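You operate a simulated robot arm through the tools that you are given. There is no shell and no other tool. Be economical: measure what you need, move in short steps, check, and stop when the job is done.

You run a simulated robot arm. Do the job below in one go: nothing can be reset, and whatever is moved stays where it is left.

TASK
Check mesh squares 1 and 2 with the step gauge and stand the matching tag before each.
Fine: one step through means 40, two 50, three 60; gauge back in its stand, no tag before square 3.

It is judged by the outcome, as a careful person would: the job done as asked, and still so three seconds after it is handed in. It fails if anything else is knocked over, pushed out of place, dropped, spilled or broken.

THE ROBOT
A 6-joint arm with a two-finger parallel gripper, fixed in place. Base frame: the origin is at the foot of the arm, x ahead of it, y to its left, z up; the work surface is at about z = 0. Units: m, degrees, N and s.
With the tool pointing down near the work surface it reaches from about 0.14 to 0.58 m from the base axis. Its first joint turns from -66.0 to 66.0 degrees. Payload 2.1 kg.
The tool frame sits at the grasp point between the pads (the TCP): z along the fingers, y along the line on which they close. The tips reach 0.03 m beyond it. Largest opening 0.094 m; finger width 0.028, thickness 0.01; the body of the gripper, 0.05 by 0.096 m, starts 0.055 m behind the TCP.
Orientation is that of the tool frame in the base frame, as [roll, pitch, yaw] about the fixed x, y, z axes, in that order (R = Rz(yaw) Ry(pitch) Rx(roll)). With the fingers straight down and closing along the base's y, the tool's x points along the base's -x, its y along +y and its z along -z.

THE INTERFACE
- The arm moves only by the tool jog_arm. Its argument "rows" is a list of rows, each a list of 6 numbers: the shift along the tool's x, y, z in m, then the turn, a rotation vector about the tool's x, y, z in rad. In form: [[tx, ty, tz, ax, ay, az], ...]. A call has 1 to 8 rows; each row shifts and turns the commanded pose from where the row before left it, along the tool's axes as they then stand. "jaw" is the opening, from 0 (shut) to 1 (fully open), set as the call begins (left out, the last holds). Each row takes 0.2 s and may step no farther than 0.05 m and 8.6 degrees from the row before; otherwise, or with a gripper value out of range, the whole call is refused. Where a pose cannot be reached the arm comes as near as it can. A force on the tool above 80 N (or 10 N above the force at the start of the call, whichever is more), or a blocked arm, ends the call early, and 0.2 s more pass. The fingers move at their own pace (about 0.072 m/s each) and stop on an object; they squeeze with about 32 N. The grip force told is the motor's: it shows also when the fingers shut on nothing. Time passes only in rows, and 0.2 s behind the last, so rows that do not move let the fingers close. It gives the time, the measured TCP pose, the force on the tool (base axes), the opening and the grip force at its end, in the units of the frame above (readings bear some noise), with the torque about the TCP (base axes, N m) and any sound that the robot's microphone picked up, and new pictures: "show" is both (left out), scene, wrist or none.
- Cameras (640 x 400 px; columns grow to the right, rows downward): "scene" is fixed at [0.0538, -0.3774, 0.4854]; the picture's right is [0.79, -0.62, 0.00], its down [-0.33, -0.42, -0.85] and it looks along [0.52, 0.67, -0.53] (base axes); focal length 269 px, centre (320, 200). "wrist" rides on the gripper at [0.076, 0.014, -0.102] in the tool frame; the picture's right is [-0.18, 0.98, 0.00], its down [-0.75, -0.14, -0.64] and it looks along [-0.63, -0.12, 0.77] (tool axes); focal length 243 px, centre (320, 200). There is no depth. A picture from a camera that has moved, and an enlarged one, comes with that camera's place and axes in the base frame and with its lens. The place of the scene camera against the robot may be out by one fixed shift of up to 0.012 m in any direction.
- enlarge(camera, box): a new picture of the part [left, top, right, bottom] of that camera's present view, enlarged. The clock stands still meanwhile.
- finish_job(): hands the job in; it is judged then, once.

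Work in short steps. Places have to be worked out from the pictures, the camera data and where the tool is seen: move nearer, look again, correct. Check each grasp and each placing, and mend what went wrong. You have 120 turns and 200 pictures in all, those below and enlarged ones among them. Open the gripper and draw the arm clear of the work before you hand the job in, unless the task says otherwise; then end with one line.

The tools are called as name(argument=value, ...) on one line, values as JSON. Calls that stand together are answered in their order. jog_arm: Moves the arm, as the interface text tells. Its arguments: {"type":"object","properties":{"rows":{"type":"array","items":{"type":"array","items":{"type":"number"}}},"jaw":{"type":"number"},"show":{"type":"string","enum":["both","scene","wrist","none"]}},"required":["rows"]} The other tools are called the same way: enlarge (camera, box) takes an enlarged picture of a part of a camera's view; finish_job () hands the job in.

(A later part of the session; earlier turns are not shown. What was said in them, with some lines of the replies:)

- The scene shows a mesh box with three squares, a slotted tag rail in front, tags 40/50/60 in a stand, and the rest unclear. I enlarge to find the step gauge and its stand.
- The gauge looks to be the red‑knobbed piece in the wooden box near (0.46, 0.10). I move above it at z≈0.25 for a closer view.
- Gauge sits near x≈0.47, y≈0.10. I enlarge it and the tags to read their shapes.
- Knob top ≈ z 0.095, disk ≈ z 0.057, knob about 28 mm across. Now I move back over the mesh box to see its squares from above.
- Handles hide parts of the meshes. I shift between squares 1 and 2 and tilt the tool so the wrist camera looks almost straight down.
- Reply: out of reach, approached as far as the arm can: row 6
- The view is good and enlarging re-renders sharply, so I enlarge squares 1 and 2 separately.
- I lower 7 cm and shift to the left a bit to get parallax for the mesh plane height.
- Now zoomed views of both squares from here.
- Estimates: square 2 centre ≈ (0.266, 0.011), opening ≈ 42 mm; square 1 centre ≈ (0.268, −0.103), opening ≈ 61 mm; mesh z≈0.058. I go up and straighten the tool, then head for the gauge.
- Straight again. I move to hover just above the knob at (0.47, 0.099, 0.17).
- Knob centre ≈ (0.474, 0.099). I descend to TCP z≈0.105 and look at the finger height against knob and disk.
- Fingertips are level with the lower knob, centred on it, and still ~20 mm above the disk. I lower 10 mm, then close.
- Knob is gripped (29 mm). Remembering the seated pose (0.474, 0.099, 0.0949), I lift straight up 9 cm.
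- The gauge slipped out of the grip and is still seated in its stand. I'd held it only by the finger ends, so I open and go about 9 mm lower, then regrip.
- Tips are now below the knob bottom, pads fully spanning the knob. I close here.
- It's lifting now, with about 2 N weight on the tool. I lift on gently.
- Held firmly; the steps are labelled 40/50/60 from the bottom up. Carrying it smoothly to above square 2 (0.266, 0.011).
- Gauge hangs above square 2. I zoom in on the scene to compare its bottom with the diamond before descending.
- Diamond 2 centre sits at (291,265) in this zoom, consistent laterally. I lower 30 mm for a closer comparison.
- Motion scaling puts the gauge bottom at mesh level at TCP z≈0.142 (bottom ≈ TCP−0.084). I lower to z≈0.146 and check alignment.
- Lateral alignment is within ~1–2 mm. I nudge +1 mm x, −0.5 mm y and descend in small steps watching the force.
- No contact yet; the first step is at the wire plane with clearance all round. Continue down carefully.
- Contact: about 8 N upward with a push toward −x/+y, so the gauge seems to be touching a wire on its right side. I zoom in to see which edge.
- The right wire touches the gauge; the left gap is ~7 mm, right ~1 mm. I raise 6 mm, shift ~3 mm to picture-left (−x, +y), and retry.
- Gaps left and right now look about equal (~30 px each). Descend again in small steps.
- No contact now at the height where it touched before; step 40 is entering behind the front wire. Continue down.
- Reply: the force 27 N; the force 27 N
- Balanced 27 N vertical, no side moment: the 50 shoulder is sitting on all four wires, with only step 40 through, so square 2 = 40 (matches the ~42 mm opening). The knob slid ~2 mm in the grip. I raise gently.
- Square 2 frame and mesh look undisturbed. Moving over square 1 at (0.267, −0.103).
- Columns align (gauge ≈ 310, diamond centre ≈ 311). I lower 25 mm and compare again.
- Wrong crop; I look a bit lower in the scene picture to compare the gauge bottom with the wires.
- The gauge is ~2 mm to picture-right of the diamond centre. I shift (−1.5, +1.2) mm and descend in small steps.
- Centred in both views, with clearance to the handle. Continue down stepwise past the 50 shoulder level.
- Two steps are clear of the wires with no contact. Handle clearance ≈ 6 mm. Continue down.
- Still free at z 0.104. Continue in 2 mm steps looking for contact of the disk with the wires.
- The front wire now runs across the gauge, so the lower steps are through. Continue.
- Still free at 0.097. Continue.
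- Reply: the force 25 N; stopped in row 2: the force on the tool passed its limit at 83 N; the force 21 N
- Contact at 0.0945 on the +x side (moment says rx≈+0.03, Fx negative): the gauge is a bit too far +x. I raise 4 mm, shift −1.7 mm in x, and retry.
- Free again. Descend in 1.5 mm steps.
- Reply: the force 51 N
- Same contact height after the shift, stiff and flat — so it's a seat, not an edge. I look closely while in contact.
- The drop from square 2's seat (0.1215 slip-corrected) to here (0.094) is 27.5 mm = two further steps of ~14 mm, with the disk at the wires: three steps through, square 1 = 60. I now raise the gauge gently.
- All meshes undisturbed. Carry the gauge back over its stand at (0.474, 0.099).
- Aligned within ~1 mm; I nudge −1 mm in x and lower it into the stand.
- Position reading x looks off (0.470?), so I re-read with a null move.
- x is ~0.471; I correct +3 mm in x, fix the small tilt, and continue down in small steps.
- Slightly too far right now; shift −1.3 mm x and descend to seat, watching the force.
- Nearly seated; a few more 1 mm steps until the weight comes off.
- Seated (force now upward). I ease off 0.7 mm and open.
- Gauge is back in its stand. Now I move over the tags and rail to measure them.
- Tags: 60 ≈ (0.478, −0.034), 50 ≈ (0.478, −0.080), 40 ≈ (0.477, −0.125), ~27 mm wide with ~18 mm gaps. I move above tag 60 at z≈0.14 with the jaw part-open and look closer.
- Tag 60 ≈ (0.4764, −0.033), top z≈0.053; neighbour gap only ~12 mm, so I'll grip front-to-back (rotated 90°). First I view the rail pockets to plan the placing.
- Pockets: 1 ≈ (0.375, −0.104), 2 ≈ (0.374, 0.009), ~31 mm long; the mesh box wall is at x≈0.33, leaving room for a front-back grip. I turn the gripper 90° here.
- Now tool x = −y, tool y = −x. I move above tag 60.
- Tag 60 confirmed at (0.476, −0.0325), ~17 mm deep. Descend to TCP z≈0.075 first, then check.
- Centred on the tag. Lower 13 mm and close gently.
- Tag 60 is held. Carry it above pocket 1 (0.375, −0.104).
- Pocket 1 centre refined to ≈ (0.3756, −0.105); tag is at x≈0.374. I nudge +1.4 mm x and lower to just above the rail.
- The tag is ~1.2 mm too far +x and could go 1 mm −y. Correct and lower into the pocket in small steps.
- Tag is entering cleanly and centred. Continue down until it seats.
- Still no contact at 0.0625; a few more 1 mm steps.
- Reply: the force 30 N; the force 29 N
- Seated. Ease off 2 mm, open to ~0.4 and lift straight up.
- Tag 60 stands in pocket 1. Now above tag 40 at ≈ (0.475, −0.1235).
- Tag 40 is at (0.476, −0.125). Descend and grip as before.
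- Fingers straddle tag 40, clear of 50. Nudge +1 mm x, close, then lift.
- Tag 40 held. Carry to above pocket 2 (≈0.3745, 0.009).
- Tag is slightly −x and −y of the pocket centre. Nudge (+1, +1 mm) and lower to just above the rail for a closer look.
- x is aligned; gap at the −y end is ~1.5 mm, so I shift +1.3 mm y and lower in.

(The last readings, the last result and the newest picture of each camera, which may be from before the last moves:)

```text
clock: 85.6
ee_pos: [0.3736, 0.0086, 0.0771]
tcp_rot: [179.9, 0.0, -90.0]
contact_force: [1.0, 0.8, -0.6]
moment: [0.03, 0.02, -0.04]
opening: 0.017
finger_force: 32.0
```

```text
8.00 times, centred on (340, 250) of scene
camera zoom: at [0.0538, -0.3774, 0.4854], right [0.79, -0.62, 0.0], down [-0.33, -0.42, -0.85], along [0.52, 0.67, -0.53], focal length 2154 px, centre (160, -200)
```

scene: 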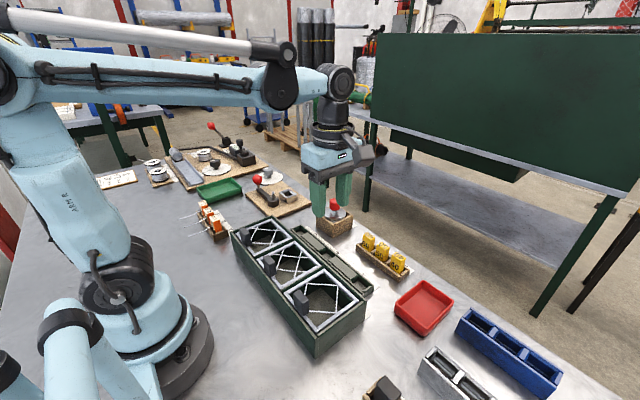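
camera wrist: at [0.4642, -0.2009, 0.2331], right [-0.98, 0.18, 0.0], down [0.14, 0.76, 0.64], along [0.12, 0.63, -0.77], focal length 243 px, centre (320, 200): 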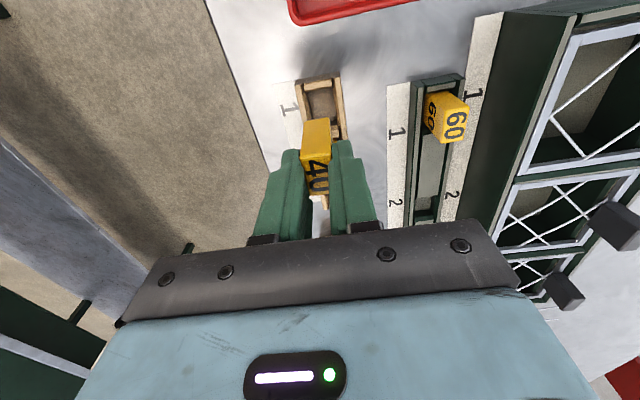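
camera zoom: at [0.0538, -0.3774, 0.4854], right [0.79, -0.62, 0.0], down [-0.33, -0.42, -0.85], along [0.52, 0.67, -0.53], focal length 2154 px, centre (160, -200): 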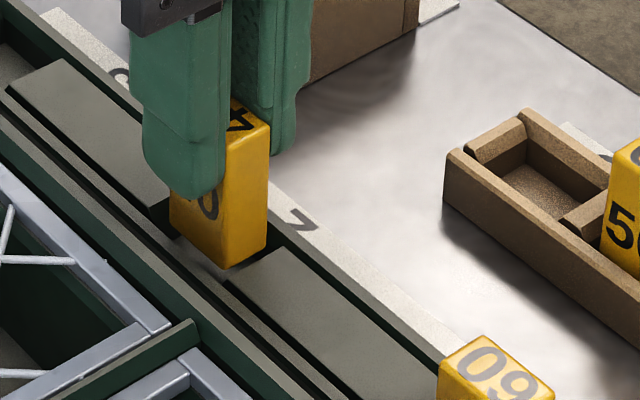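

Tag sits between the two blocks. Continue down slowly watching force.

jog_arm(rows=[[0, 0, 0.003, 0, 0, 0], [0, 0, 0, 0, 0, 0]], show="none")

jog_arm(rows=[[0, 0, 0.003, 0, 0, 0], [0, 0, 0, 0, 0, 0]], show="none")

enlarge(camera="scene", box=[315, 225, 365, 275])

```text
clock: 86.2
ee_pos: [0.3742, 0.0094, 0.0749]
tcp_rot: [180.0, -0.2, -89.9]
contact_force: [0.6, 0.7, -0.8]
moment: [-0.03, 0.04, 0.0]
opening: 0.0164
finger_force: 32.3
```

```text
clock: 86.8
ee_pos: [0.3744, 0.01, 0.0714]
tcp_rot: [179.9, -0.1, -89.8]
contact_force: [0.4, 0.5, 0.0]
moment: [-0.02, -0.01, -0.03]
opening: 0.0167
finger_force: 31.7
```

```text
8.00 times, centred on (340, 250) of scene
camera zoom: at [0.0538, -0.3774, 0.4854], right [0.79, -0.62, 0.0], down [-0.33, -0.42, -0.85], along [0.52, 0.67, -0.53], focal length 2154 px, centre (160, -200)
```

zoom: 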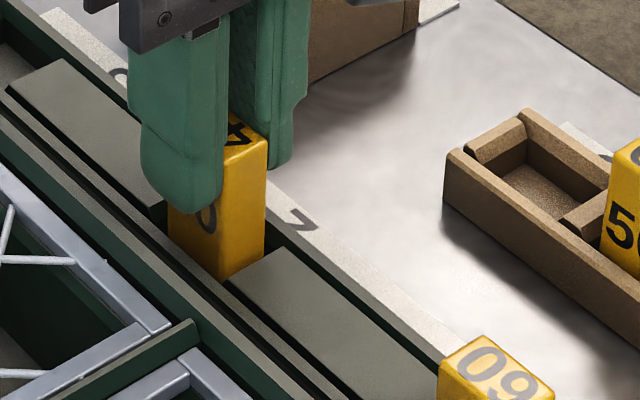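

Going in freely. Continue to seat.

jog_arm(rows=[[0, 0, 0.003, 0, 0, 0], [0, 0, 0.003, 0, 0, 0], [0, 0, 0, 0, 0, 0]], show="none")

jog_arm(rows=[[0, 0, 0.0015, 0, 0, 0], [0, 0, 0, 0, 0, 0]], show="none")

jog_arm(rows=[[0, 0, 0.0012, 0, 0, 0], [0, 0, 0, 0, 0, 0]], show="none")

```text
clock: 87.6
ee_pos: [0.3747, 0.0098, 0.0652]
tcp_rot: [179.9, -0.1, -89.9]
contact_force: [0.4, 0.2, 0.6]
moment: [-0.01, 0.0, 0.02]
opening: 0.0166
finger_force: 32.1
```

```text
clock: 88.2
ee_pos: [0.3739, 0.0096, 0.0649]
tcp_rot: [179.9, -0.1, -90.0]
contact_force: [0.5, -0.2, 0.5]
moment: [0.02, -0.01, 0.03]
opening: 0.0165
finger_force: 32.0
```

```text
clock: 88.8
ee_pos: [0.3745, 0.0103, 0.0635]
tcp_rot: [180.0, -0.1, -90.0]
contact_force: [0.0, 0.4, 23.5]
moment: [0.06, 0.01, 0.01]
opening: 0.0165
finger_force: 31.8
```

Seated (23 N). Ease off, open, and lift clear.

jog_arm(rows=[[0, 0, -0.0008, 0, 0, 0], [0, 0, 0, 0, 0, 0]], show="none")

jog_arm(rows=[[0, 0, 0, 0, 0, 0], [0, 0, 0, 0, 0, 0], [0, 0, -0.01, 0, 0, 0], [0, 0, -0.03, 0, 0, 0], [0, 0, -0.045, 0, 0, 0], [0, 0, -0.045, 0, 0, 0], [0, 0, -0.03, 0, 0, 0], [0, 0, 0, 0, 0, 0]], jaw=0.4, show="both")

enlarge(camera="scene", box=[220, 170, 430, 330])

```text
clock: 89.4
ee_pos: [0.3746, 0.0102, 0.0632]
tcp_rot: [179.9, -0.1, -89.9]
contact_force: [0.0, -0.5, 0.4]
moment: [0.01, -0.01, 0.01]
opening: 0.0167
finger_force: 32.1
```

```text
clock: 91.2
ee_pos: [0.3758, 0.0105, 0.224]
tcp_rot: [179.9, -0.1, -89.9]
contact_force: [-0.1, -0.3, -1.1]
moment: [0.0, 0.0, 0.02]
opening: 0.0378
finger_force: 0.0
camera wrist: at [0.3626, -0.0656, 0.326], right [-0.98, 0.18, 0.0], down [0.14, 0.76, 0.64], along [0.12, 0.63, -0.77], focal length 243 px, centre (320, 200)
```

scene: 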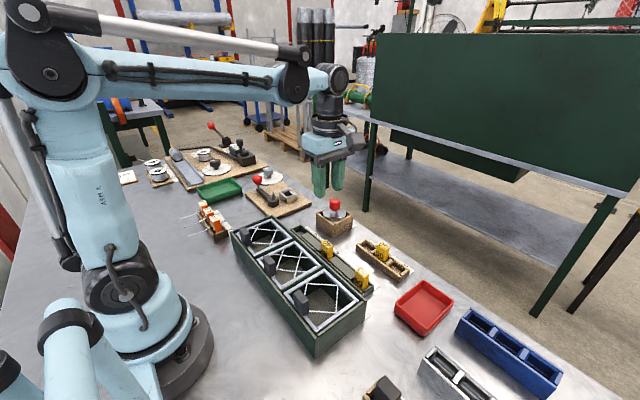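
wrist: 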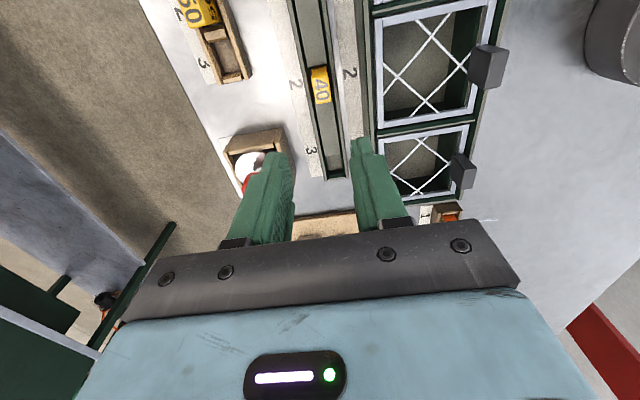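

```text
2.50 times, centred on (325, 250) of scene
camera zoom: at [0.0538, -0.3774, 0.4854], right [0.79, -0.62, 0.0], down [-0.33, -0.42, -0.85], along [0.52, 0.67, -0.53], focal length 673 px, centre (308, 75)
```

zoom: 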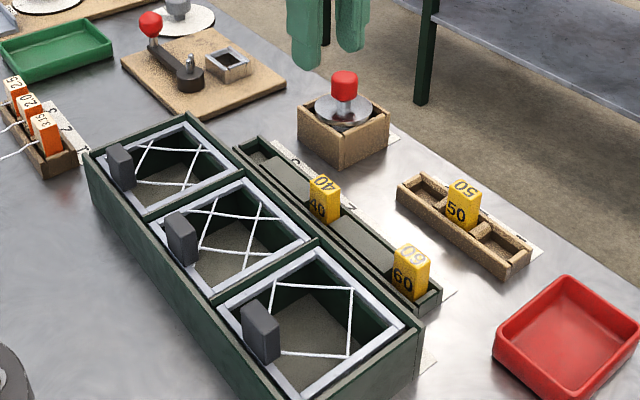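

Tags 60 and 40 stand before squares 1 and 2, slot 3 is empty, and the gauge is in its stand. Open fully, draw up a little, and hand in.

jog_arm(rows=[[0, 0, -0.04, 0, 0, 0], [0, 0, -0.03, 0, 0, 0], [0, 0, 0, 0, 0, 0]], jaw=1, show="scene")

```text
clock: 92.0
ee_pos: [0.3743, 0.0109, 0.2931]
tcp_rot: [179.9, -0.1, -89.9]
contact_force: [0.1, 0.3, -0.9]
moment: [-0.05, 0.05, 0.01]
opening: 0.094
finger_force: 0.0
```

scene: 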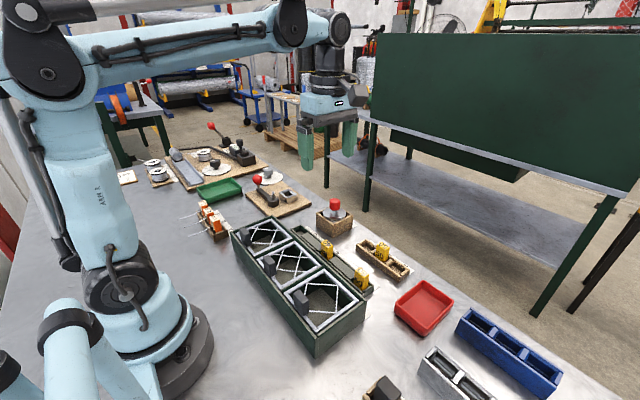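

The arm is clear, the gripper is open, and everything is standing; I hand the job in.

finish_job()

```text
The job is handed in.
```

Square 1 took three gauge steps and has tag 60 standing before it; square 2 took one and has tag 40; the gauge is back in its stand and nothing stands before square 3.
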